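You operate a simulated robot arm through the tools that you are given. There is no shell and no other tool. Be economical: measure what you need, move in short steps, check, and stop when the job is done.

You run a simulated two-armed robot. Do the job below in one go: nothing can be reset, and whatever is moved stays where it is left.

JOB
Hold the green basket on the side bench steady with one hand, lift the green jelly tub out of it with the other and set it down on the side bench. Set down upright: green jelly tub.

It is judged by the outcome, as a careful person would: the job done as asked, and still so three seconds after it is handed in. It fails if anything else is knocked over, pushed out of place, dropped, spilled or broken.

ROBOT AND FRAMES
Two 7-joint arms with two-finger parallel grippers on one trunk, on a base that drives. Base frame: it is fixed to the floor where the robot stands at the start and does not move with it; the origin is under the middle of the robot, x ahead of it, y to its left, z up; the surface under the hand at the start is at about z = 950. Lengths are in mm, angles in degrees, forces in N, time in s.
The left shoulder is at the start at [110, 169, 1473], the right one opposite. With the tool pointing down near the work surface each hand reaches from about 660 to 760 mm from the robot's upright axis, wherever it stands, measured 20 degrees to its own side. Places, roughly: side bench [800, 100, 1000]. Payload 1.57 kg a hand.
The tool frame of a hand sits at the grasp point between the pads (the TCP): z along the fingers, y along the line on which they close. The tips reach 30 mm beyond it. Largest opening 80 mm; finger width 17, thickness 12; the body of the gripper, 40 by 82 mm, starts 80 mm behind the TCP.
Orientation is that of the tool frame in the base frame, as a unit quaternion [w, x, y, z]. With the fingers straight down and closing along the base's y, the tool's x points along the base's -x, its y along +y and its z along -z.

CONTROLS
- The arms move only by the tool send_rows. It takes "left_deltas", "right_deltas" or both (then of equal length, played together; a hand with none holds still); each is a list of rows, each an object of numbers (a shift or turn left out is 0, a gripper value left out holds the last): "tx", "ty", "tz": the shift along the tool's x, y, z in mm; "wx", "wy", "wz": the turn, a rotation vector about the tool's x, y, z in degrees; "fingers": the opening, from 0 (shut) to 1 (fully open). In form: [{"tx": .., "ty": .., "tz": .., "wx": .., "wy": .., "wz": .., "fingers": ..}, ...]. A call has 1 to 20 rows; each row is the pose to reach, as a shift and turn from the pose commanded when the call began, along the tool's axes at that moment. Rows are played at 5 a second. More than 50 mm and 8.6 degrees between two rows, or a gripper value outside its range, and nothing of the call is played. A pose out of reach is approached as far as the arm can. The call stops where the force on the tool passes 40 N (or 10 N more than at its start, if that is more) or the arm is blocked; 0.2 s more then pass. The fingers move at their own pace (about 72 mm/s each) and stop on an object; they squeeze with about 33 N. The grip force told is the motor's: it shows also when the fingers shut on nothing. Time passes only in rows, and 0.2 s behind the last, so rows that repeat a pose let the fingers close. The reply holds the time, the measured pose of the TCP, the force on the tool along the base axes, the opening and the grip force, in the units named above and with some noise, with the torque about the TCP (base axes, N m) and any sound that the robot's microphone picked up, and new pictures: "show" is both (left out), scene, wrist or none (wrist: the cameras of the hands that moved).
- Cameras (640 x 400 px; columns grow to the right, rows downward): "scene" is now at [160.1, 0.8, 1657.4]; the picture's right is [0.02, -1.00, 0.00], its down [-0.75, -0.02, -0.66] and it looks along [0.66, 0.02, -0.75] (base axes); focal length 272 px, centre (320, 200). "left" rides on the left gripper at [72, 7, -122] in its tool frame; the picture's right is [-0.09, 1.00, 0.00], its down [-0.84, -0.08, -0.54] and it looks along [-0.54, -0.05, 0.84] (tool axes); focal length 238 px, centre (320, 200). "right" rides on the right gripper at [72, -7, -122] in its tool frame; the picture's right is [0.09, 1.00, 0.00], its down [-0.84, 0.08, -0.54] and it looks along [-0.54, 0.05, 0.84] (tool axes); focal length 238 px, centre (320, 200). There is no depth. A picture from a camera that has moved, and an enlarged one, comes with that camera's place and axes in the base frame and with its lens.
- lift_body(by): slides the trunk up (or, below 0, down) by that many mm; the arms and the scene camera ride with it, the base frame stays. It gives what a move gives, with no picture.
- roll_base(legs): drives the robot by 1 to 6 legs, each [ahead, left, turn to the left] in mm, mm and degrees, along the robot's own axes; the way and the turn of a leg run together, so that a leg with both is an arc; at most 1500 mm and 180 degrees a leg. The arms and the cameras ride along, it lands a little off, and it stops where it bumps. It gives what a move gives, and a new picture of the scene camera.
- turn_head(pan, tilt): turns the head with the scene camera to pan (to the left, within 86 degrees either way) and tilt (down, from -29 to 69), counted from straight ahead of the robot. It gives what a move gives, and a new picture of the scene camera.
- enlarge(camera, box): a new picture of the part [left, top, right, bottom] of that camera's present view, enlarged. No time passes.
- finish_job(): hands the job in; it is judged then, once.

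Go step by step. Nothing tells you exact positions but the pictures and the camera data: compare them with the known pose of the tool, close in by small moves and look again before you grip or let go. The budget is 120 turns and 260 pictures, counting those below and the enlarged ones. Unless the task says otherwise, let go and move clear before handing in, and close with one line.

The tools are called after "Request:" as a command line: name --argument value ..., lists and objects as JSON in quotes. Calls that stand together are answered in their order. send_rows: Moves the arms, as the interface text tells. Its arguments: {"type":"object","properties":{"left_deltas":{"type":"array"},"right_deltas":{"type":"array"},"show":{"type":"string","enum":["both","scene","wrist","none"]}},"required":[]} The other tools are called the same way: lift_body (by) slides the trunk up or down; roll_base (legs) drives the base; turn_head (pan, tilt) turns the head that bears the scene camera; enlarge (camera, box) takes an enlarged picture of a part of a camera's view; finish_job () hands the job in.

At the start:

```text
time: 0.0
left_position: [592.8, 393.8, 1214.2]
left_ee_rot: [0.0, 0.0, 1.0, 0.001]
left_wrist_force: [0.4, -0.1, 0.0]
left_torque: [0.03, 0.0, -0.01]
left_opening: 80.0
left_grasp_force: 0.1
right_position: [668.4, -70.6, 1184.6]
right_ee_rot: [0.0, 0.0, 1.0, 0.0]
right_wrist_force: [0.2, -0.4, -0.1]
right_torque: [-0.01, 0.03, 0.04]
right_opening: 80.0
right_grasp_force: 0.0
trunk travel left (down, up): [-787.0, 103.0]
robot x, y, heading: [-2.4, 2.7, -0.1]
head pan, tilt: [1.4, 48.7]
```

scene: 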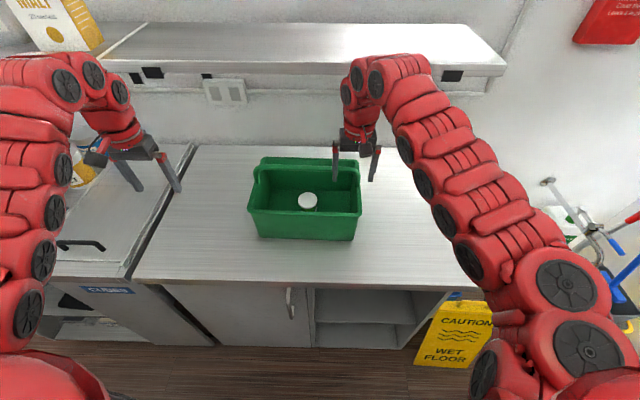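
right: 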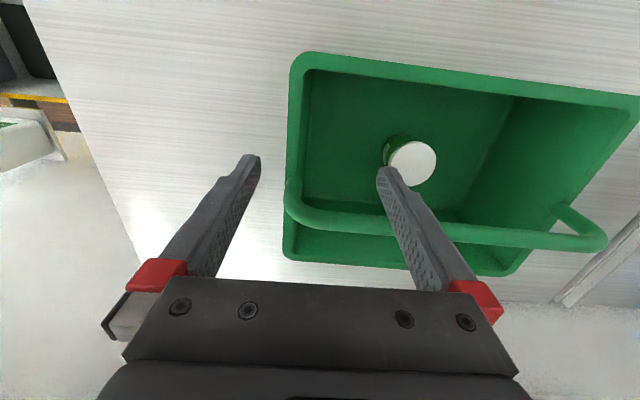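
left: 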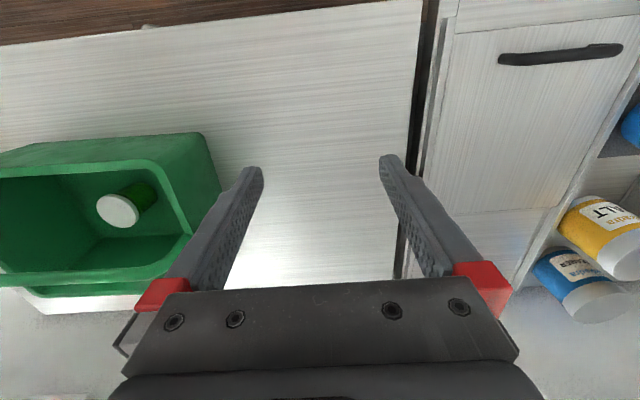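

I see the green basket roughly at x 610–800, y −95…205, with its rim near z 1090. The white lid of the tub is near [715, 55, 1020]. I'll enlarge the views to check the rim, handle and tub.

Request:
enlarge --camera "scene" --box '[220, 130, 400, 260]'

Request:
enlarge --camera "right" --box '[260, 30, 640, 300]'

Request:
enlarge --camera "left" --box '[0, 100, 260, 320]'

```text
3.08 times, centred on (310, 195) of scene
camera zoom: at [160.1, 0.8, 1657.4], right [0.02, -1.0, 0.0], down [-0.75, -0.02, -0.66], along [0.66, 0.02, -0.75], focal length 837 px, centre (351, 215)
```

zoom: 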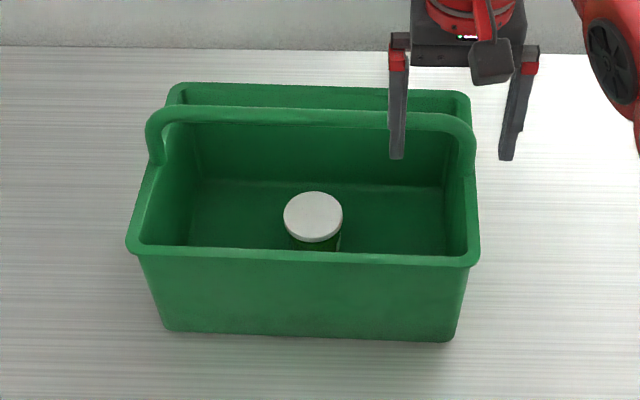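

```text
1.48 times, centred on (450, 165) of right
camera zoom: at [596.5, -76.7, 1307.7], right [-0.09, 1.0, 0.0], down [0.84, 0.08, 0.54], along [0.54, 0.05, -0.84], focal length 353 px, centre (127, 252)
```

zoom: 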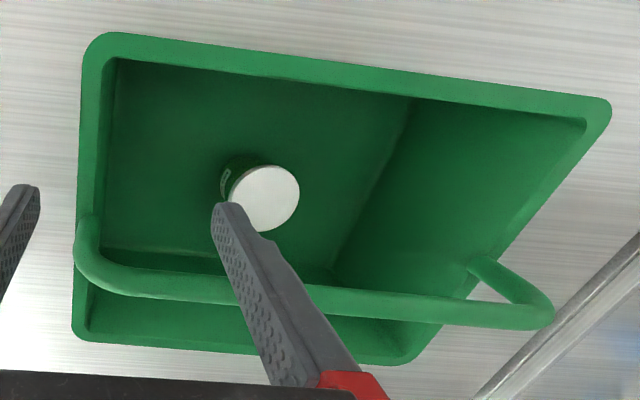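

```text
1.82 times, centred on (130, 210) of left
camera zoom: at [519.5, 400.3, 1335.4], right [0.09, 1.0, 0.0], down [0.84, -0.08, 0.54], along [0.54, -0.05, -0.84], focal length 433 px, centre (666, 182)
```

zoom: 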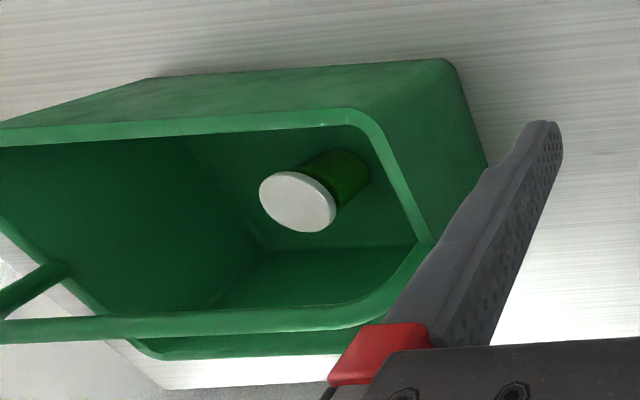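

The handle bar runs along y over the middle of the basket, at about x 704 and z 1165, directly above the tub near [713, 54, 1023]. The tub hand therefore has to come in tilted through the gap on the near side. The right hand will hold the right rim, the left will take the tub; first I align the right hand over the rim.

Request:
send_rows --right_deltas '[{"tx": 8, "ty": -9, "tz": 0}, {"tx": 16, "ty": -18, "tz": 10}, {"tx": 16, "ty": -18, "tz": 20}, {"tx": 16, "ty": -18, "tz": 20}]'

```text
time: 1.0
left_position: [592.9, 392.9, 1214.8]
left_ee_rot: [0.0, -0.001, 1.0, 0.0]
left_wrist_force: [-0.2, -0.5, -0.6]
left_torque: [-0.02, 0.01, 0.0]
left_opening: 79.9
left_grasp_force: 0.0
right_position: [652.8, -88.8, 1164.6]
right_ee_rot: [0.0, 0.001, 1.0, 0.0]
right_wrist_force: [-0.5, 0.1, 0.0]
right_torque: [0.02, -0.03, -0.02]
right_opening: 79.9
right_grasp_force: 0.0
trunk travel left (down, up): [-787.0, 103.0]
robot x, y, heading: [1.9, 1.4, 0.1]
head pan, tilt: [1.4, 48.7]
camera scene: at [159.9, 0.6, 1657.4], right [0.02, -1.0, 0.0], down [-0.75, -0.02, -0.66], along [0.66, 0.02, -0.75], focal length 272 px, centre (320, 200)
camera right: at [580.2, -95.2, 1287.9], right [-0.09, 1.0, 0.0], down [0.84, 0.08, 0.54], along [0.54, 0.05, -0.84], focal length 238 px, centre (320, 200)
```

scene: 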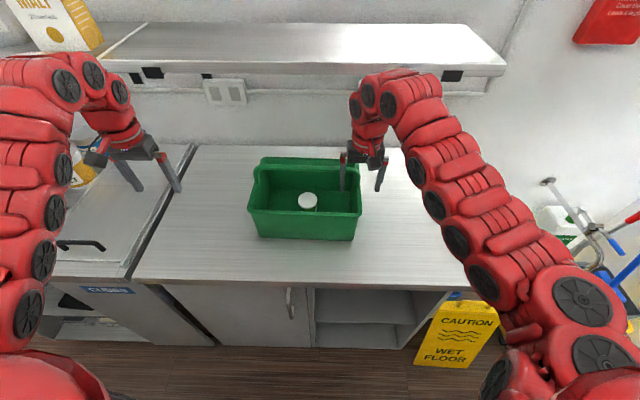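
right: 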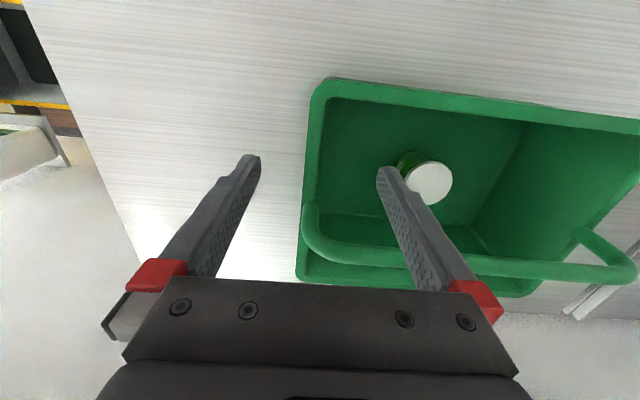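

The rim under the right hand is centred at about y −95. I'll shift over and lower partway to check.

Request:
send_rows --right_deltas '[{"ty": -6, "tz": 10}, {"ty": -6, "tz": 25}, {"ty": -6, "tz": 40}, {"ty": -6, "tz": 40}]'

Request:
enlarge --camera "scene" --box '[280, 120, 420, 260]'

```text
time: 2.0
left_position: [592.1, 393.3, 1214.5]
left_ee_rot: [0.0, 0.0, 1.0, -0.001]
left_wrist_force: [0.0, 0.1, 0.1]
left_torque: [-0.02, 0.03, 0.01]
left_opening: 80.0
left_grasp_force: 0.1
right_position: [652.2, -94.1, 1124.6]
right_ee_rot: [-0.001, 0.0, 1.0, -0.001]
right_wrist_force: [0.1, -1.0, -0.2]
right_torque: [0.02, 0.01, 0.01]
right_opening: 79.8
right_grasp_force: 0.0
trunk travel left (down, up): [-787.0, 103.0]
robot x, y, heading: [-4.0, -3.0, 0.1]
head pan, tilt: [1.4, 48.7]
camera scene: at [160.0, 0.7, 1657.4], right [0.02, -1.0, 0.0], down [-0.75, -0.02, -0.66], along [0.66, 0.02, -0.75], focal length 272 px, centre (320, 200)
camera right: at [580.7, -101.1, 1247.7], right [-0.09, 1.0, 0.0], down [0.84, 0.08, 0.54], along [0.54, 0.05, -0.84], focal length 238 px, centre (320, 200)
```

scene: 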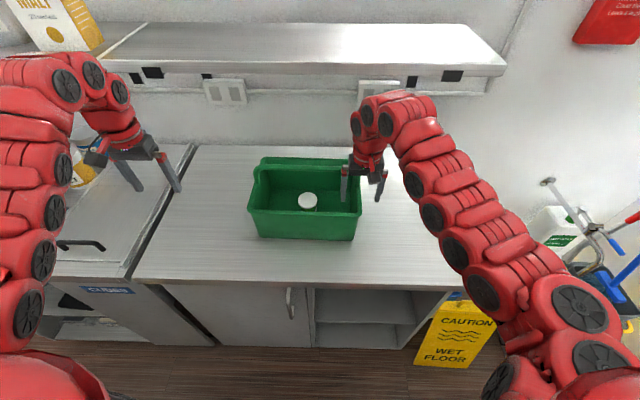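
right: 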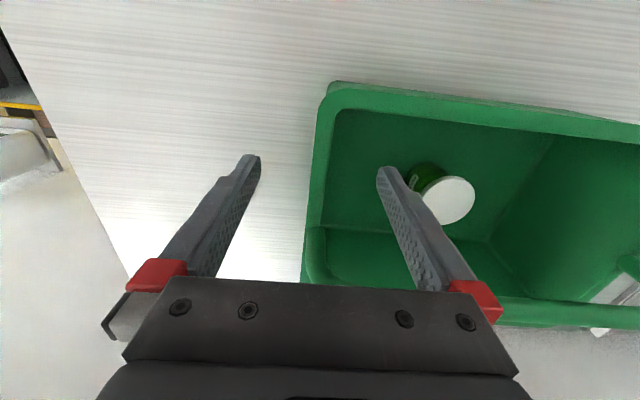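

```text
2.86 times, centred on (350, 190) of scene
camera zoom: at [160.0, 0.7, 1657.4], right [0.02, -1.0, 0.0], down [-0.75, -0.02, -0.66], along [0.66, 0.02, -0.75], focal length 777 px, centre (234, 229)
```

zoom: 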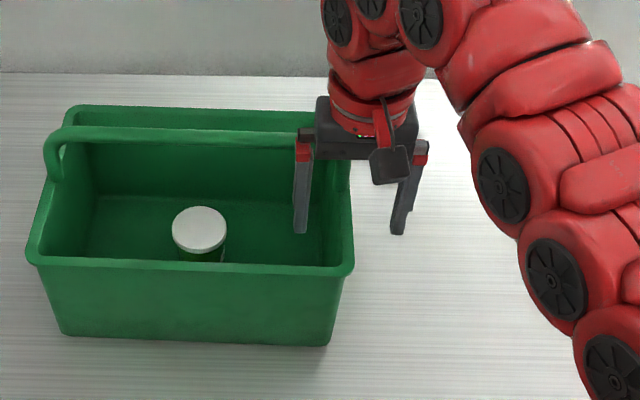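

The rim is centred between the fingers. I'll lower 28 mm more and close gently on it.

Request:
send_rows --right_deltas '[{"tz": 10}, {"tz": 20}, {"tz": 28}, {"tz": 28}, {"tz": 28, "fingers": 0.6}, {"tz": 28, "fingers": 0.4}]'

Request:
enlarge --camera "scene" --box '[280, 120, 420, 260]'

```text
time: 3.4
left_position: [593.1, 393.4, 1214.8]
left_ee_rot: [0.0, 0.0, 1.0, -0.001]
left_wrist_force: [0.5, 0.7, -0.4]
left_torque: [0.02, -0.02, 0.01]
left_opening: 79.9
left_grasp_force: 0.2
right_position: [652.7, -93.3, 1097.1]
right_ee_rot: [0.0, 0.001, 1.0, 0.0]
right_wrist_force: [0.5, -0.1, 0.2]
right_torque: [-0.02, -0.01, 0.01]
right_opening: 31.7
right_grasp_force: 0.0
trunk travel left (down, up): [-787.0, 103.0]
robot x, y, heading: [-1.7, -0.5, -0.0]
head pan, tilt: [1.4, 48.7]
camera scene: at [160.2, 0.8, 1657.4], right [0.02, -1.0, 0.0], down [-0.75, -0.02, -0.66], along [0.66, 0.02, -0.75], focal length 272 px, centre (320, 200)
camera right: at [580.6, -100.6, 1220.2], right [-0.09, 1.0, 0.0], down [0.84, 0.08, 0.54], along [0.54, 0.05, -0.84], focal length 238 px, centre (320, 200)
```

scene: 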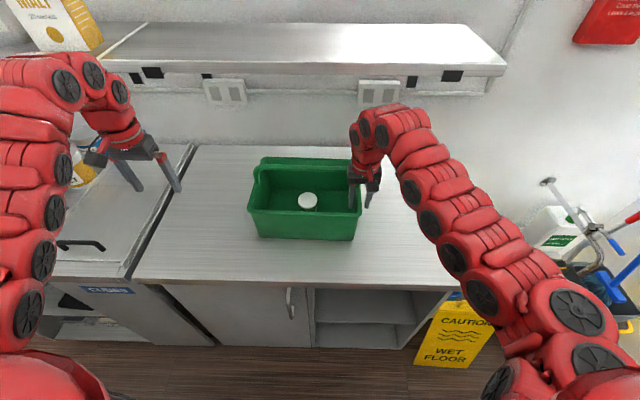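
right: 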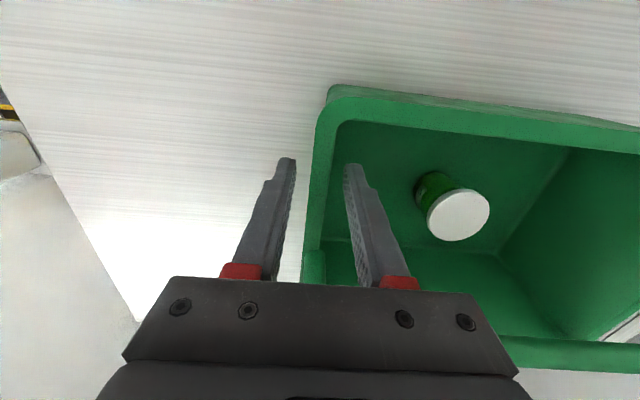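

```text
2.86 times, centred on (350, 190) of scene
camera zoom: at [160.2, 0.8, 1657.4], right [0.02, -1.0, 0.0], down [-0.75, -0.02, -0.66], along [0.66, 0.02, -0.75], focal length 777 px, centre (234, 229)
```

zoom: 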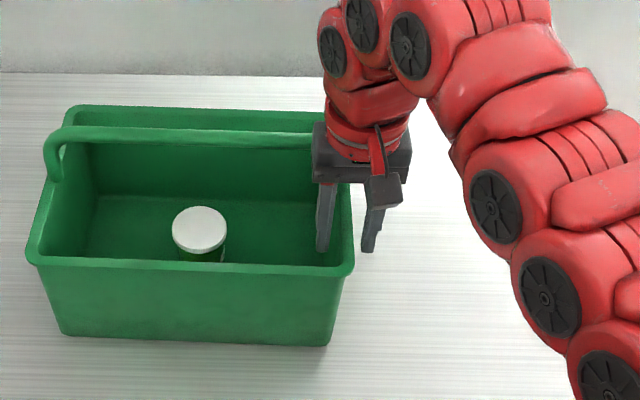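

The rim sits between the fingers, centred. I'm closing the right gripper on it.

Request:
send_rows --right_deltas '[{"fingers": 0.25}, {"fingers": 0.15}, {"fingers": 0.0}, {"fingers": 0.0}, {"fingers": 0.0}]'

```text
time: 4.6
left_position: [592.3, 394.1, 1213.1]
left_ee_rot: [0.0, -0.001, 1.0, 0.0]
left_wrist_force: [-0.6, 0.3, -0.1]
left_torque: [0.01, 0.02, 0.02]
left_opening: 80.1
left_grasp_force: 0.0
right_position: [652.4, -93.4, 1097.3]
right_ee_rot: [0.0, 0.001, 1.0, 0.0]
right_wrist_force: [0.3, 1.2, 1.6]
right_torque: [0.63, 0.09, -0.3]
right_opening: 6.1
right_grasp_force: 26.3
trunk travel left (down, up): [-787.0, 103.0]
robot x, y, heading: [-0.7, -0.5, -0.1]
head pan, tilt: [1.4, 48.7]
camera scene: at [160.2, 1.0, 1657.4], right [0.02, -1.0, 0.0], down [-0.75, -0.02, -0.66], along [0.66, 0.02, -0.75], focal length 272 px, centre (320, 200)
camera right: at [580.6, -100.4, 1220.2], right [-0.09, 1.0, 0.0], down [0.84, 0.08, 0.54], along [0.54, 0.05, -0.84], focal length 238 px, centre (320, 200)
```

scene: 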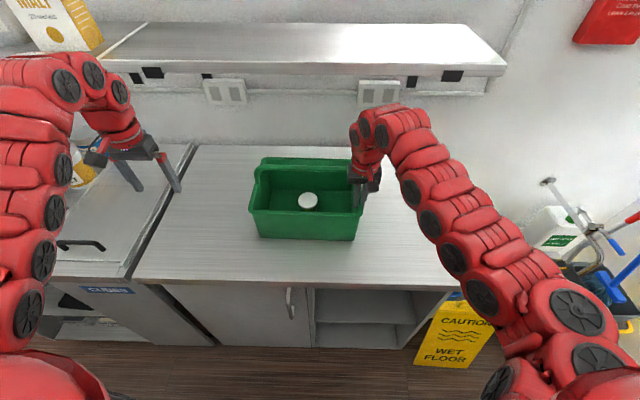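
right: 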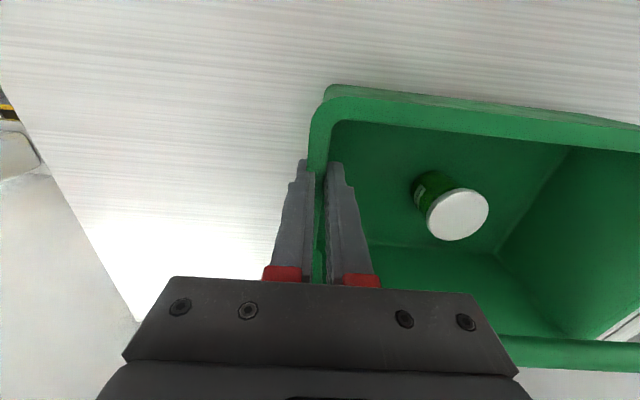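

The rim is held (6 mm wall, about 26 N) and the basket hardly moved. Next I tilt the left hand 20° forward and bring it in front of and above the gap between the near rim and the handle.

Request:
send_rows --left_deltas '[{"wy": -7}, {"wy": -14}, {"wy": -20}, {"ty": -45, "tx": -7, "wy": -20}, {"ty": -90, "tx": -15, "wy": -20}, {"ty": -135, "tx": -22, "wy": -20}, {"ty": -180, "tx": -30, "wy": -20}, {"ty": -225, "tx": -37, "wy": -20}, {"ty": -270, "tx": -45, "wy": -20}, {"ty": -310, "tx": -50, "wy": -20}, {"ty": -339, "tx": -50, "wy": -20}, {"ty": -339, "tx": -50, "wy": -20}]'

Request:
enlarge --camera "scene" --box '[220, 100, 420, 260]'

```text
time: 7.2
left_position: [704.3, 142.2, 1182.1]
left_ee_rot: [0.176, -0.003, 0.984, 0.002]
left_wrist_force: [-1.7, 14.6, 24.3]
left_torque: [-0.68, -0.35, 0.16]
left_opening: 66.4
left_grasp_force: 0.0
left hand out of reach, approached as far as the arm can: row 1, 2, 3, 4, 5, 6, 7, 8, 9, 10, 11, 12
right_position: [651.4, -96.7, 1097.6]
right_ee_rot: [-0.001, 0.003, 1.0, -0.001]
right_wrist_force: [0.0, -15.2, -7.7]
right_torque: [0.36, 0.38, -0.44]
right_opening: 6.8
right_grasp_force: 26.8
trunk travel left (down, up): [-787.0, 103.0]
robot x, y, heading: [0.3, 0.6, -0.0]
head pan, tilt: [1.4, 48.7]
camera scene: at [157.9, -0.7, 1657.7], right [0.03, -1.0, 0.0], down [-0.75, -0.02, -0.66], along [0.66, 0.02, -0.75], focal length 272 px, centre (320, 200)
camera left: at [592.8, 148.8, 1270.8], right [0.08, 1.0, 0.03], down [0.6, -0.08, 0.8], along [0.8, -0.04, -0.6], focal length 238 px, centre (320, 200)
```

scene: 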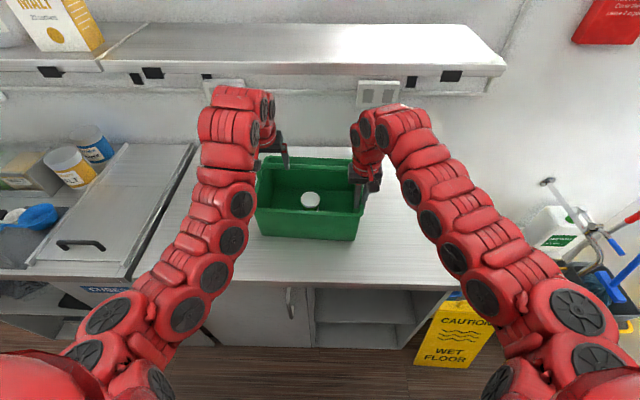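
left: 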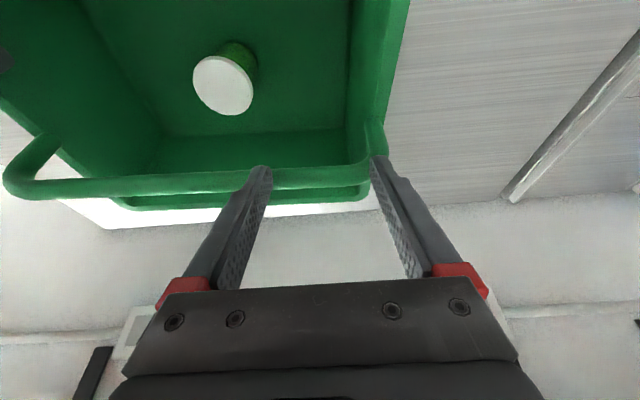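

```text
2.50 times, centred on (320, 180) of scene
camera zoom: at [157.9, -0.7, 1657.7], right [0.03, -1.0, 0.0], down [-0.75, -0.02, -0.66], along [0.66, 0.02, -0.75], focal length 680 px, centre (320, 250)
```

zoom: 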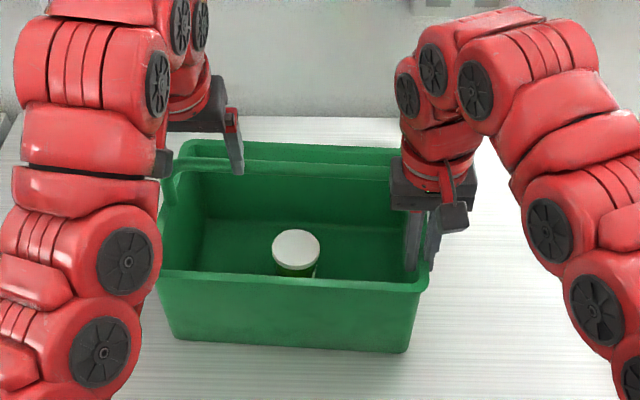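

The tilted left pose was out of reach, so the hand drifted forward and now leans on the handle's left end. I'm backing it off toward +y straight away.

Request:
send_rows --left_deltas '[{"ty": 40}, {"ty": 80}, {"ty": 120}, {"ty": 140}]'

```text
time: 8.2
left_position: [706.6, 280.8, 1177.1]
left_ee_rot: [0.173, 0.0, 0.985, 0.0]
left_wrist_force: [0.8, 0.9, 0.1]
left_torque: [-0.01, 0.0, 0.0]
left_opening: 80.0
left_grasp_force: 0.1
right_position: [652.7, -95.0, 1096.9]
right_ee_rot: [0.0, 0.001, 1.0, 0.0]
right_wrist_force: [0.6, -0.9, -0.7]
right_torque: [0.58, -0.37, -0.5]
right_opening: 6.8
right_grasp_force: 26.1
trunk travel left (down, up): [-787.0, 103.0]
robot x, y, heading: [1.7, -1.4, 0.0]
head pan, tilt: [1.4, 48.7]
camera scene: at [160.4, 1.0, 1657.3], right [0.02, -1.0, 0.0], down [-0.75, -0.02, -0.66], along [0.66, 0.02, -0.75], focal length 272 px, centre (320, 200)
camera left: at [596.4, 287.2, 1266.5], right [0.09, 1.0, 0.03], down [0.6, -0.08, 0.79], along [0.79, -0.05, -0.61], focal length 238 px, centre (320, 200)
```

scene: 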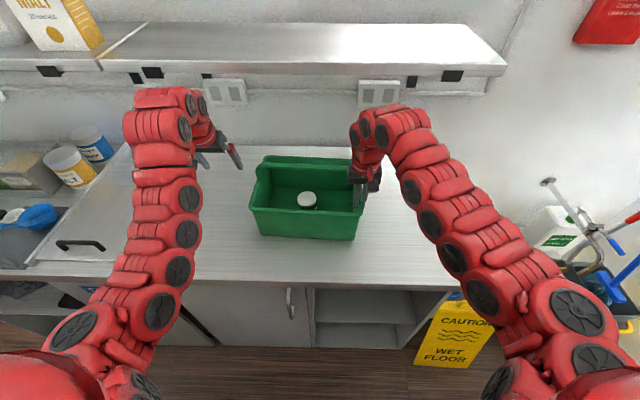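
left: 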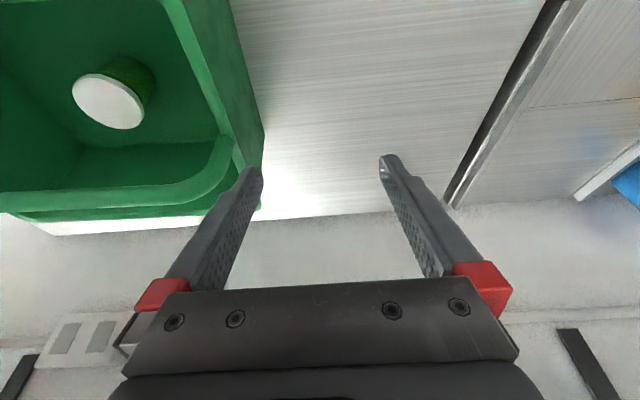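

The basket sprang back into place. The tilted hand needs the robot standing further back, so I'll release the rim, raise the right hand clear and drive back about 115 mm.

Request:
send_rows --right_deltas '[{"fingers": 0.2}, {"fingers": 0.5}, {"fingers": 0.5}, {"tz": -30}, {"tz": -60}, {"tz": -100}, {"tz": -100}]' --left_deltas '[{"ty": 0}, {"ty": 0}, {"ty": 0}, {"tz": -10}, {"tz": -20}, {"tz": -30}, {"tz": -30}]' --show "scene"

Request:
roll_base --legs '[[-115, 0, 0]]'

```text
time: 9.8
left_position: [696.2, 280.2, 1205.6]
left_ee_rot: [0.173, 0.0, 0.985, 0.0]
left_wrist_force: [-0.2, 0.2, -0.1]
left_torque: [-0.01, 0.01, -0.01]
left_opening: 79.9
left_grasp_force: 0.0
right_position: [652.8, -93.8, 1196.3]
right_ee_rot: [0.0, 0.001, 1.0, 0.0]
right_wrist_force: [0.4, 0.8, -0.8]
right_torque: [0.02, 0.02, 0.04]
right_opening: 39.9
right_grasp_force: 0.1
trunk travel left (down, up): [-787.0, 103.0]
robot x, y, heading: [0.7, 1.0, 0.2]
head pan, tilt: [1.4, 48.7]
camera scene: at [160.6, 0.7, 1657.2], right [0.02, -1.0, 0.0], down [-0.75, -0.02, -0.66], along [0.66, 0.02, -0.75], focal length 272 px, centre (320, 200)
```

scene: 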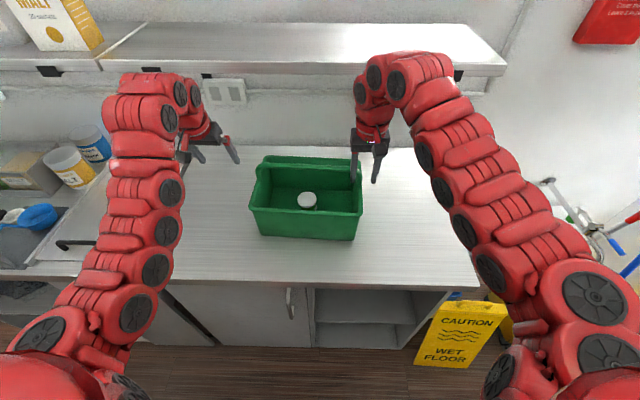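

```text
time: 11.0
left_position: [582.9, 280.1, 1204.9]
left_ee_rot: [0.173, 0.0, 0.985, 0.0]
left_wrist_force: [1.2, -0.5, -0.1]
left_torque: [-0.02, 0.02, 0.01]
left_opening: 80.0
left_grasp_force: 0.0
right_position: [539.3, -94.3, 1195.9]
right_ee_rot: [0.0, 0.001, 1.0, 0.0]
right_wrist_force: [-0.6, -0.4, -0.1]
right_torque: [0.01, -0.02, -0.02]
right_opening: 39.9
right_grasp_force: 0.1
trunk travel left (down, up): [-787.0, 103.0]
robot x, y, heading: [-114.5, -0.9, 0.1]
head pan, tilt: [1.4, 48.7]
camera scene: at [47.2, 0.8, 1657.2], right [0.03, -1.0, 0.0], down [-0.75, -0.02, -0.66], along [0.66, 0.02, -0.75], focal length 272 px, centre (320, 200)
```

scene: 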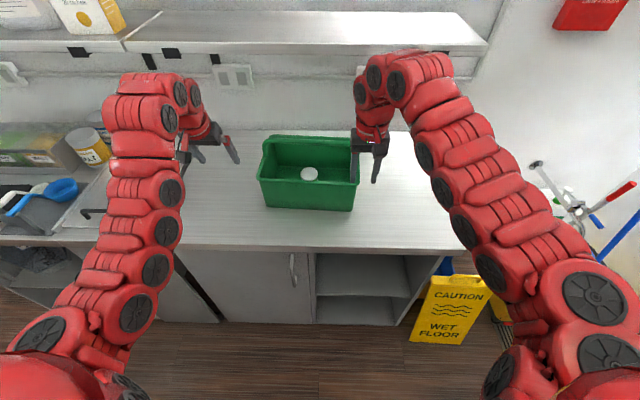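

The robot now stands 115 mm back. Before holding the rim again, I check that the tilted left hand reaches the pre-grasp point in front of the handle.

Request:
send_rows --left_deltas '[{"ty": -45}, {"ty": -90}, {"ty": -135}, {"ty": -180}, {"ty": -226}, {"ty": -226, "tx": -27, "tz": 10}, {"ty": -226, "tx": -54, "tz": 19}, {"ty": -226, "tx": -54, "tz": 19}]'

```text
time: 12.8
left_position: [638.1, 52.5, 1206.7]
left_ee_rot: [0.175, 0.001, 0.985, 0.0]
left_wrist_force: [-0.6, -0.4, 0.6]
left_torque: [0.0, 0.0, -0.02]
left_opening: 79.8
left_grasp_force: 0.1
left hand out of reach, approached as far as the arm can: row 1, 2, 3, 4
right_position: [537.1, -94.0, 1197.5]
right_ee_rot: [0.0, 0.001, 1.0, 0.0]
right_wrist_force: [-0.2, 0.3, 0.5]
right_torque: [-0.01, 0.01, 0.0]
right_opening: 39.9
right_grasp_force: 0.0
trunk travel left (down, up): [-787.0, 103.0]
robot x, y, heading: [-112.7, 3.5, 0.0]
head pan, tilt: [1.4, 48.7]
camera scene: at [44.7, 0.7, 1657.5], right [0.03, -1.0, 0.0], down [-0.75, -0.02, -0.66], along [0.66, 0.02, -0.75], focal length 272 px, centre (320, 200)
camera left: at [528.0, 60.4, 1296.9], right [0.09, 1.0, 0.03], down [0.6, -0.08, 0.8], along [0.79, -0.05, -0.61], focal length 238 px, centre (320, 200)
```

scene: 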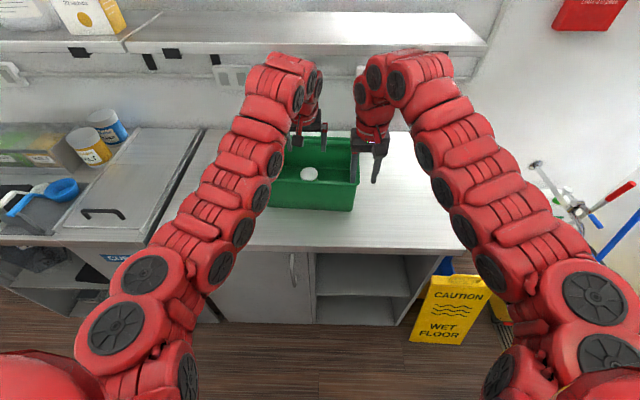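
left: 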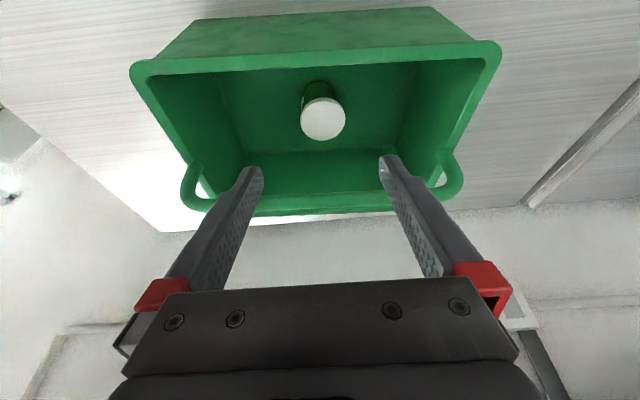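

The left hand reaches there, centred on the tub's y. I'll enlarge this view to locate the handle bar against the gap.

Request:
enlarge --camera "left" --box '[120, 0, 520, 250]'

Request:
enlarge --camera "scene" --box '[240, 100, 400, 230]'

Request:
enlarge --camera "right" --box '[200, 50, 640, 330]'

```text
1.60 times, centred on (320, 125) of left
camera zoom: at [528.0, 60.4, 1296.9], right [0.09, 1.0, 0.03], down [0.6, -0.08, 0.8], along [0.79, -0.05, -0.61], focal length 381 px, centre (320, 320)
```

zoom: 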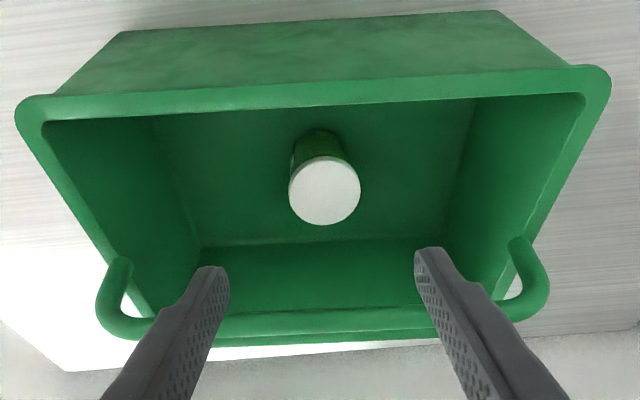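

```text
3.08 times, centred on (320, 165) of scene
camera zoom: at [44.7, 0.7, 1657.5], right [0.03, -1.0, 0.0], down [-0.75, -0.02, -0.66], along [0.66, 0.02, -0.75], focal length 837 px, centre (320, 308)
```

zoom: 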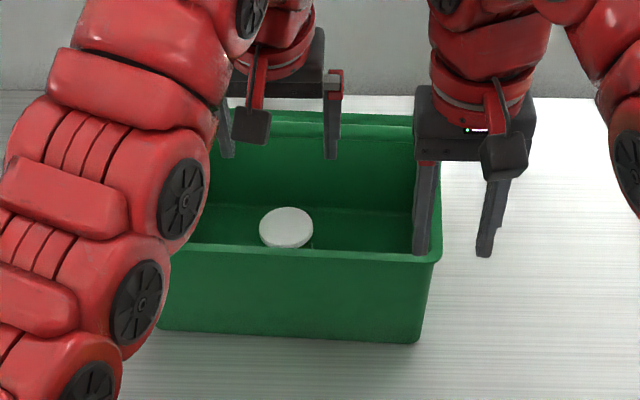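

```text
1.43 times, centred on (420, 190) of right
camera zoom: at [465.0, -100.5, 1319.9], right [-0.09, 1.0, 0.0], down [0.84, 0.08, 0.54], along [0.54, 0.05, -0.84], focal length 340 px, centre (177, 214)
```

zoom: 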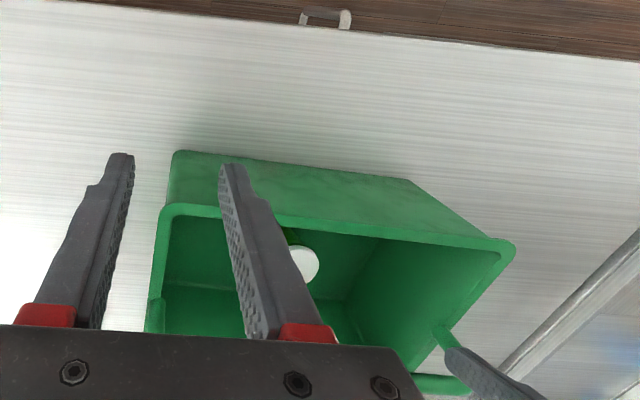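

The handle bar works out at about x 718, z 1155, and the tub at about (711, 56) with its top at z 1023. A 17° tilt leaves room at both rim and bar. I bring the right hand forward over the rim again.

Request:
send_rows --right_deltas '[{"tx": -35}, {"tx": -70}, {"tx": -101}, {"tx": -101, "tz": 25}, {"tx": -101, "tz": 50}, {"tx": -101, "tz": 50}]' --left_deltas '[{"wy": 1}, {"wy": 2}, {"wy": 3}, {"wy": 3}, {"wy": 3}, {"wy": 3}]'

```text
time: 14.2
left_position: [640.3, 54.5, 1206.0]
left_ee_rot: [0.148, 0.0, 0.989, 0.0]
left_wrist_force: [1.0, -0.9, -0.1]
left_torque: [0.01, 0.03, -0.02]
left_opening: 80.2
left_grasp_force: 0.0
right_position: [601.7, -91.4, 1149.6]
right_ee_rot: [0.0, 0.001, 1.0, 0.0]
right_wrist_force: [-0.2, 0.2, 0.7]
right_torque: [-0.01, 0.01, -0.03]
right_opening: 39.9
right_grasp_force: 0.0
right hand out of reach, approached as far as the arm can: row 2, 3, 4, 5, 6
trunk travel left (down, up): [-787.0, 103.0]
robot x, y, heading: [-118.7, 3.5, 0.0]
head pan, tilt: [1.4, 48.7]
camera scene: at [45.6, 1.5, 1657.4], right [0.03, -1.0, 0.0], down [-0.75, -0.02, -0.66], along [0.66, 0.02, -0.75], focal length 272 px, centre (320, 200)
camera right: at [530.1, -97.9, 1271.4], right [-0.09, 1.0, 0.0], down [0.84, 0.08, 0.54], along [0.54, 0.05, -0.84], focal length 238 px, centre (320, 200)
camera left: at [533.7, 61.5, 1301.7], right [0.09, 1.0, 0.03], down [0.64, -0.08, 0.76], along [0.76, -0.05, -0.65], focal length 238 px, centre (320, 200)
```

scene: 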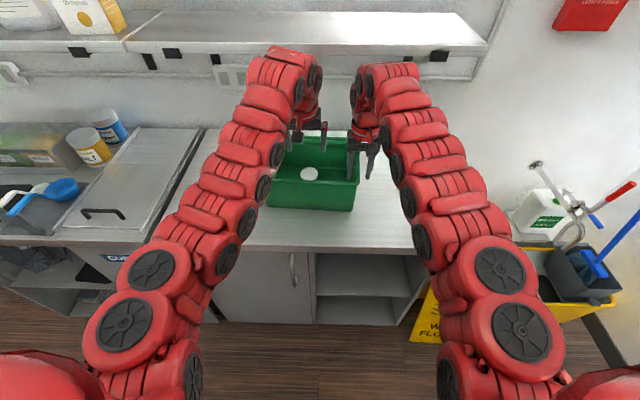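
right: 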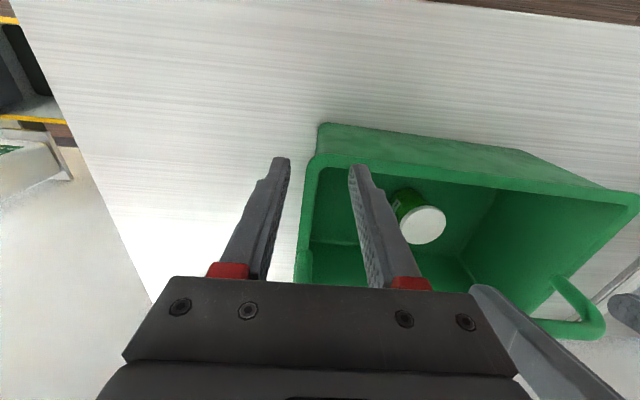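
left: 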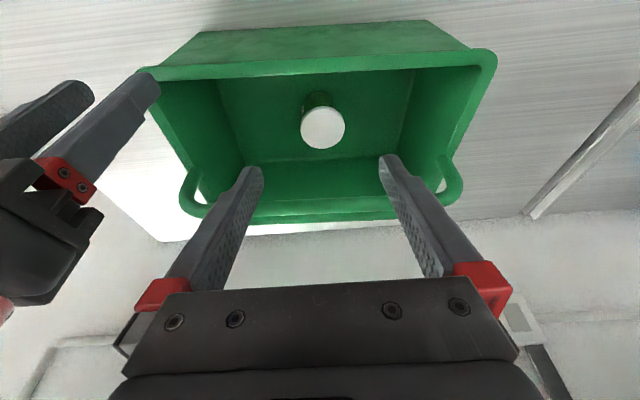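

Straight down, the right hand stops at x 602, so I tilt it forward about 14° as well to reach x ≈ 638 over the right rim.

Request:
send_rows --right_deltas '[{"wy": -7, "tx": 0, "tz": -5}, {"wy": -14, "tx": -12, "tz": -5}, {"wy": -14, "tx": -24, "tz": -5}, {"wy": -14, "tx": -36, "ty": -2, "tz": -5}, {"wy": -14, "tx": -36, "ty": -2, "tz": -5}]'

```text
time: 15.4
left_position: [638.6, 54.7, 1208.0]
left_ee_rot: [0.148, 0.0, 0.989, 0.0]
left_wrist_force: [-0.4, 0.5, -1.2]
left_torque: [0.02, -0.01, 0.0]
left_opening: 79.8
left_grasp_force: 0.2
right_position: [637.0, -92.6, 1153.0]
right_ee_rot: [0.122, 0.001, 0.992, -0.001]
right_wrist_force: [0.2, -0.1, -0.5]
right_torque: [-0.02, 0.0, 0.0]
right_opening: 39.7
right_grasp_force: 0.1
trunk travel left (down, up): [-787.0, 103.0]
robot x, y, heading: [-117.0, 1.5, -0.0]
head pan, tilt: [1.4, 48.7]
camera scene: at [45.4, 0.8, 1657.4], right [0.03, -1.0, 0.0], down [-0.75, -0.02, -0.66], along [0.66, 0.02, -0.75], focal length 272 px, centre (320, 200)
camera right: at [538.2, -99.5, 1255.9], right [-0.09, 1.0, -0.02], down [0.68, 0.08, 0.73], along [0.73, 0.05, -0.68], focal length 238 px, centre (320, 200)
```

scene: 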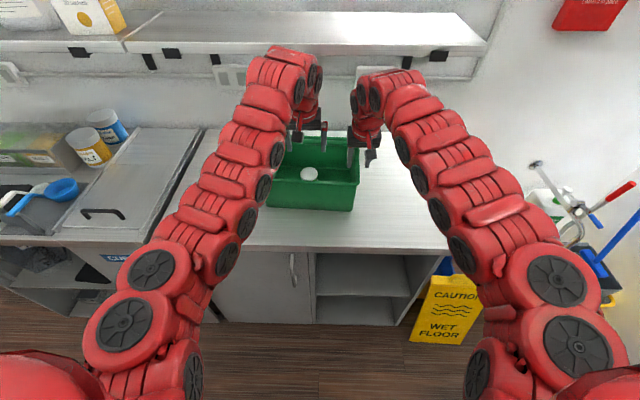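
right: 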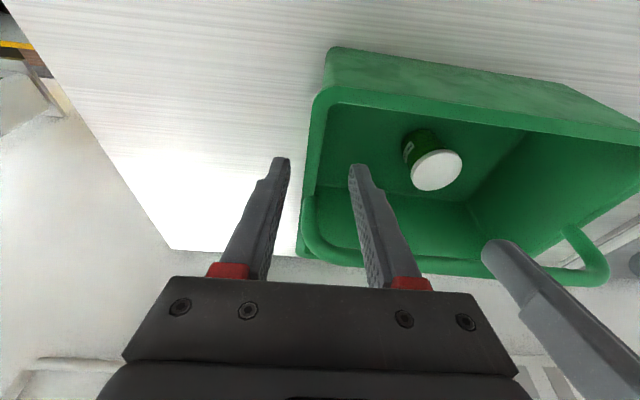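

Reached. Now straight down 55 mm over the rim, then close.

Request:
send_rows --right_deltas '[{"tx": 4.4, "tz": 17.8, "ty": -1}, {"tx": 8.9, "tz": 35.6, "ty": -1}, {"tx": 13.3, "tz": 53.4, "ty": -1}, {"tx": 13.3, "tz": 53.4, "ty": -1}]'

```text
time: 16.4
left_position: [640.3, 54.5, 1206.6]
left_ee_rot: [0.148, 0.0, 0.989, 0.0]
left_wrist_force: [0.0, -0.3, 0.2]
left_torque: [-0.03, 0.0, 0.02]
left_opening: 80.0
left_grasp_force: 0.0
right_position: [638.7, -93.0, 1098.8]
right_ee_rot: [0.122, 0.001, 0.993, 0.0]
right_wrist_force: [0.0, 0.3, 0.2]
right_torque: [0.04, 0.01, 0.01]
right_opening: 40.2
right_grasp_force: 0.0
trunk travel left (down, up): [-787.0, 103.0]
robot x, y, heading: [-116.4, 1.0, -0.0]
head pan, tilt: [1.4, 48.7]
camera scene: at [45.7, 0.7, 1657.4], right [0.03, -1.0, 0.0], down [-0.75, -0.02, -0.66], along [0.66, 0.02, -0.75], focal length 272 px, centre (320, 200)
camera right: at [538.8, -100.2, 1200.4], right [-0.09, 1.0, -0.02], down [0.68, 0.08, 0.73], along [0.73, 0.05, -0.68], focal length 238 px, centre (320, 200)
```

scene: 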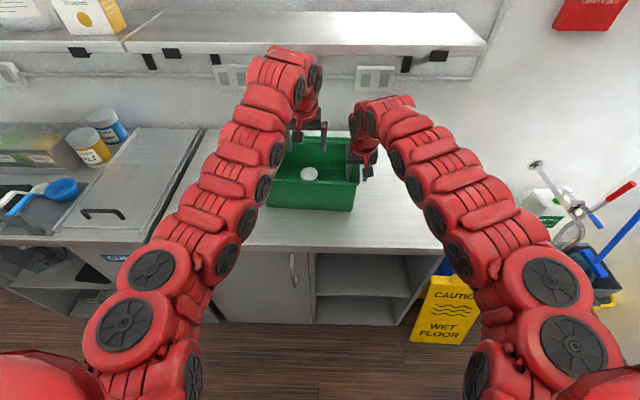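
right: 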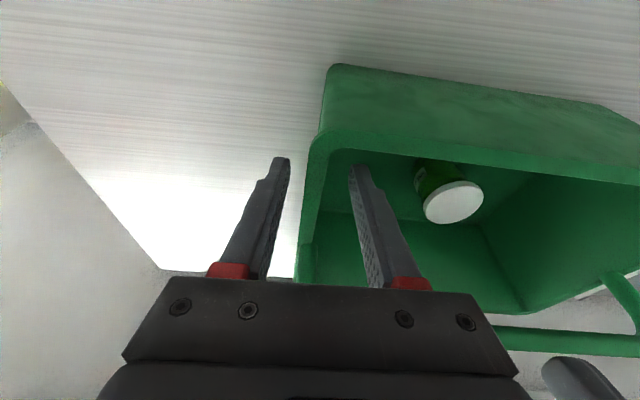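

The rim centre looks about 4–5 mm right of the finger centre. I'll shift and close.

Request:
send_rows --right_deltas '[{"ty": -4}, {"ty": -4, "fingers": 0.25}, {"ty": -4, "fingers": 0.1}, {"ty": -4, "fingers": 0}, {"ty": -4, "fingers": 0}, {"ty": -4, "fingers": 0}]'

Request:
enlarge --camera "left" --box '[120, 0, 520, 250]'

```text
time: 17.8
left_position: [639.4, 54.4, 1205.4]
left_ee_rot: [0.147, 0.0, 0.989, 0.001]
left_wrist_force: [0.1, -0.3, -0.1]
left_torque: [-0.01, -0.01, 0.02]
left_opening: 80.1
left_grasp_force: 0.1
right_position: [638.8, -97.8, 1098.4]
right_ee_rot: [0.122, 0.001, 0.993, 0.0]
right_wrist_force: [1.1, 1.9, 0.9]
right_torque: [0.56, 0.16, -0.28]
right_opening: 6.2
right_grasp_force: 25.7
trunk travel left (down, up): [-787.0, 103.0]
robot x, y, heading: [-115.2, 0.4, -0.1]
head pan, tilt: [1.4, 48.7]
camera scene: at [46.0, 1.0, 1657.4], right [0.03, -1.0, 0.0], down [-0.75, -0.02, -0.66], along [0.66, 0.02, -0.75], focal length 272 px, centre (320, 200)
camera right: at [539.1, -104.1, 1200.6], right [-0.09, 1.0, -0.02], down [0.68, 0.08, 0.73], along [0.73, 0.05, -0.68], focal length 238 px, centre (320, 200)
```

scene: 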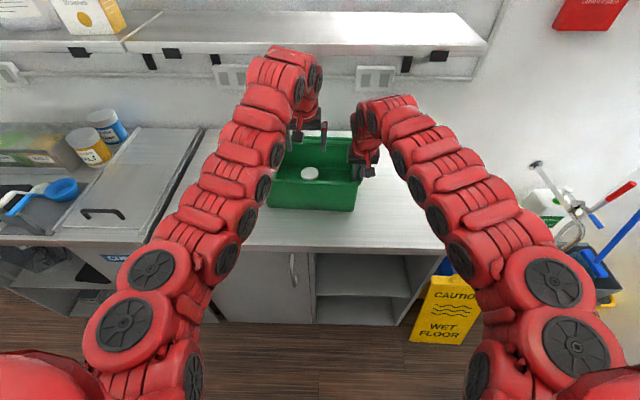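
right: 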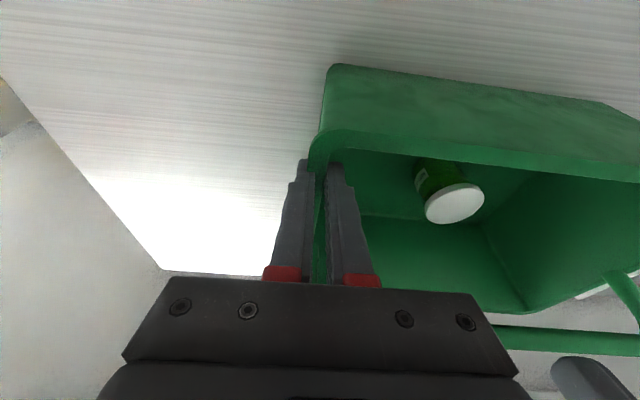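

```text
1.60 times, centred on (320, 125) of left
camera zoom: at [534.0, 61.0, 1301.6], right [0.09, 1.0, 0.03], down [0.64, -0.08, 0.76], along [0.76, -0.05, -0.65], focal length 381 px, centre (320, 320)
```

zoom: 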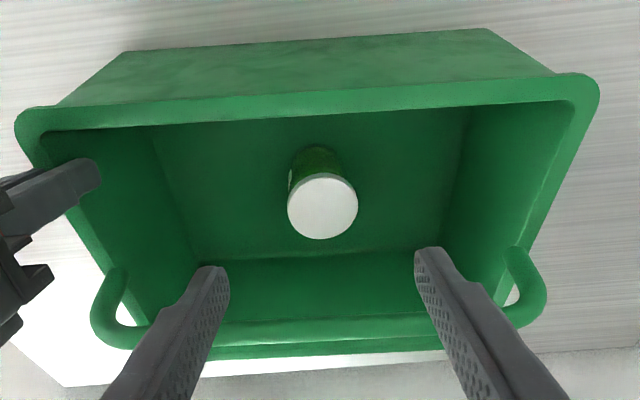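

The rim is held again (6 mm, 26 N), and the lid is still at about (713, 54). I move the left hand halfway down through the gap and look.

Request:
send_rows --left_deltas '[{"tz": 30}, {"tz": 60}, {"tz": 90}, {"tz": 90}]'

Request:
enlarge --camera "scene" --box '[240, 100, 400, 230]'

```text
time: 18.8
left_position: [665.5, 53.4, 1120.7]
left_ee_rot: [0.147, 0.0, 0.989, 0.001]
left_wrist_force: [-0.3, 0.3, 0.2]
left_torque: [0.0, 0.02, -0.03]
left_opening: 80.0
left_grasp_force: 0.1
right_position: [639.6, -97.8, 1098.5]
right_ee_rot: [0.123, 0.001, 0.992, 0.0]
right_wrist_force: [1.3, -1.6, 1.9]
right_torque: [0.55, 0.08, -0.35]
right_opening: 6.2
right_grasp_force: 26.6
trunk travel left (down, up): [-787.0, 103.0]
robot x, y, heading: [-113.2, -1.0, -0.2]
head pan, tilt: [1.4, 48.7]
camera scene: at [46.0, 0.6, 1657.4], right [0.03, -1.0, 0.0], down [-0.75, -0.02, -0.66], along [0.66, 0.02, -0.75], focal length 272 px, centre (320, 200)
camera left: at [559.8, 61.0, 1216.3], right [0.09, 1.0, 0.03], down [0.64, -0.08, 0.76], along [0.76, -0.05, -0.65], focal length 238 px, centre (320, 200)
```

scene: 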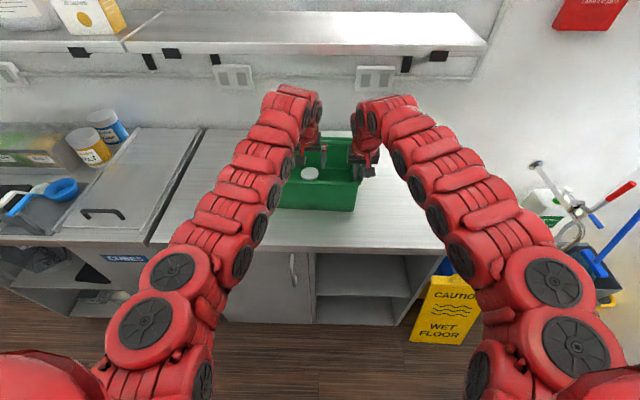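
left: 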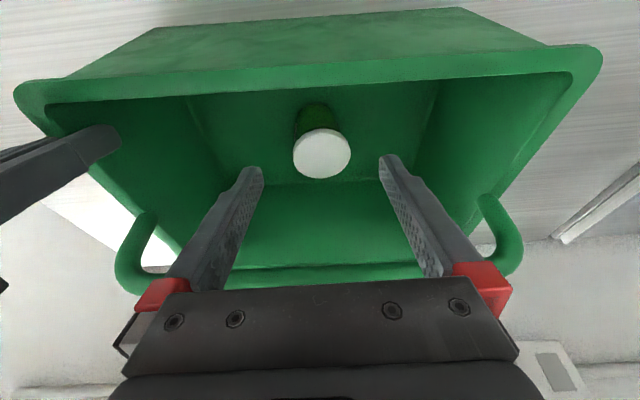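

```text
3.08 times, centred on (320, 165) of scene
camera zoom: at [46.0, 0.6, 1657.4], right [0.03, -1.0, 0.0], down [-0.75, -0.02, -0.66], along [0.66, 0.02, -0.75], focal length 837 px, centre (320, 308)
```

zoom: 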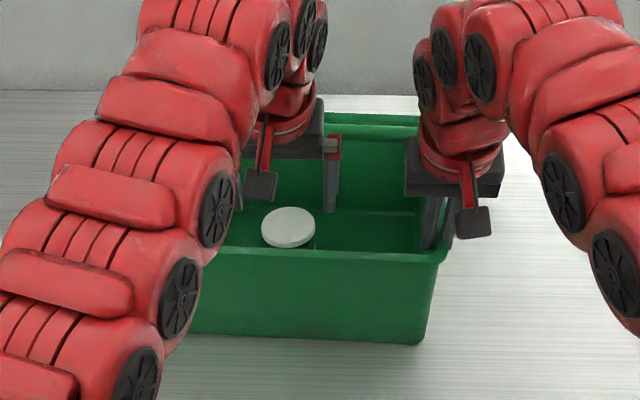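

Clear on all sides; the lid triangulates to about (711, 54.5, 1026). I continue to just above the tub and check the clearances again.

Request:
send_rows --left_deltas '[{"tz": 20, "tx": -4, "ty": 1}, {"tz": 40, "tx": -8, "ty": 1}, {"tz": 62, "tx": -12, "ty": 1}, {"tz": 62, "tx": -12, "ty": 1}]'

Request:
enlarge --camera "scene" --box '[270, 120, 370, 220]'

Request:
enlarge --camera "right" --box '[300, 50, 640, 400]'

```text
time: 19.8
left_position: [679.2, 55.3, 1094.6]
left_ee_rot: [0.148, -0.001, 0.989, 0.0]
left_wrist_force: [0.3, 0.1, -0.1]
left_torque: [0.01, 0.01, 0.01]
left_opening: 80.0
left_grasp_force: 0.0
left hand out of reach, approached as far as the arm can: row 2, 3, 4
right_position: [639.3, -98.3, 1097.7]
right_ee_rot: [0.122, 0.001, 0.993, 0.0]
right_wrist_force: [1.1, 1.0, 1.8]
right_torque: [0.55, -0.04, -0.28]
right_opening: 6.5
right_grasp_force: 26.2
trunk travel left (down, up): [-787.0, 103.0]
robot x, y, heading: [-118.4, 1.5, -0.2]
head pan, tilt: [1.4, 48.7]
camera scene: at [45.9, 0.4, 1657.4], right [0.03, -1.0, 0.0], down [-0.75, -0.02, -0.66], along [0.66, 0.02, -0.75], focal length 272 px, centre (320, 200)
camera left: at [573.2, 61.8, 1188.9], right [0.09, 1.0, 0.03], down [0.64, -0.08, 0.76], along [0.76, -0.05, -0.65], focal length 238 px, centre (320, 200)
```

scene: 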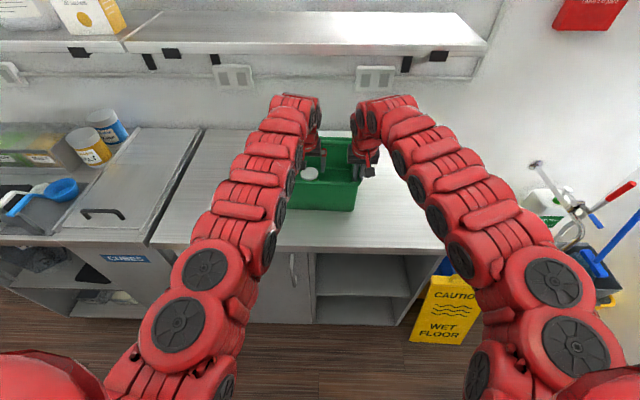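
left: 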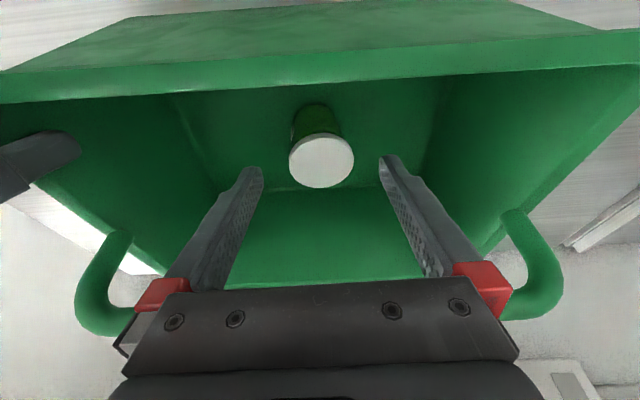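

```text
4.00 times, centred on (320, 170) of scene
camera zoom: at [45.9, 0.4, 1657.4], right [0.03, -1.0, 0.0], down [-0.75, -0.02, -0.66], along [0.66, 0.02, -0.75], focal length 1088 px, centre (320, 320)
```

zoom: 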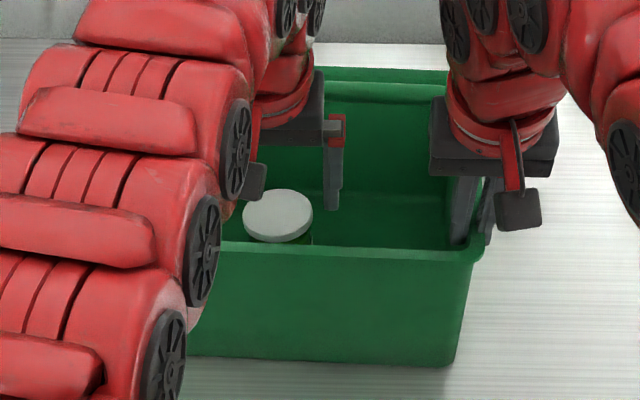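

```text
1.14 times, centred on (470, 225) of right
camera zoom: at [538.9, -104.3, 1200.5], right [-0.09, 1.0, -0.02], down [0.68, 0.08, 0.73], along [0.73, 0.05, -0.68], focal length 272 px, centre (149, 171)
```

zoom: 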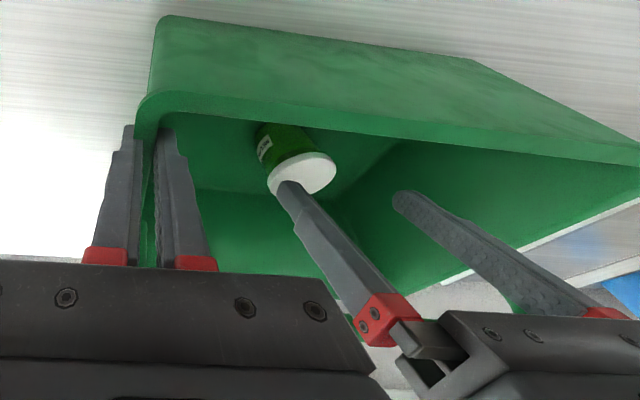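

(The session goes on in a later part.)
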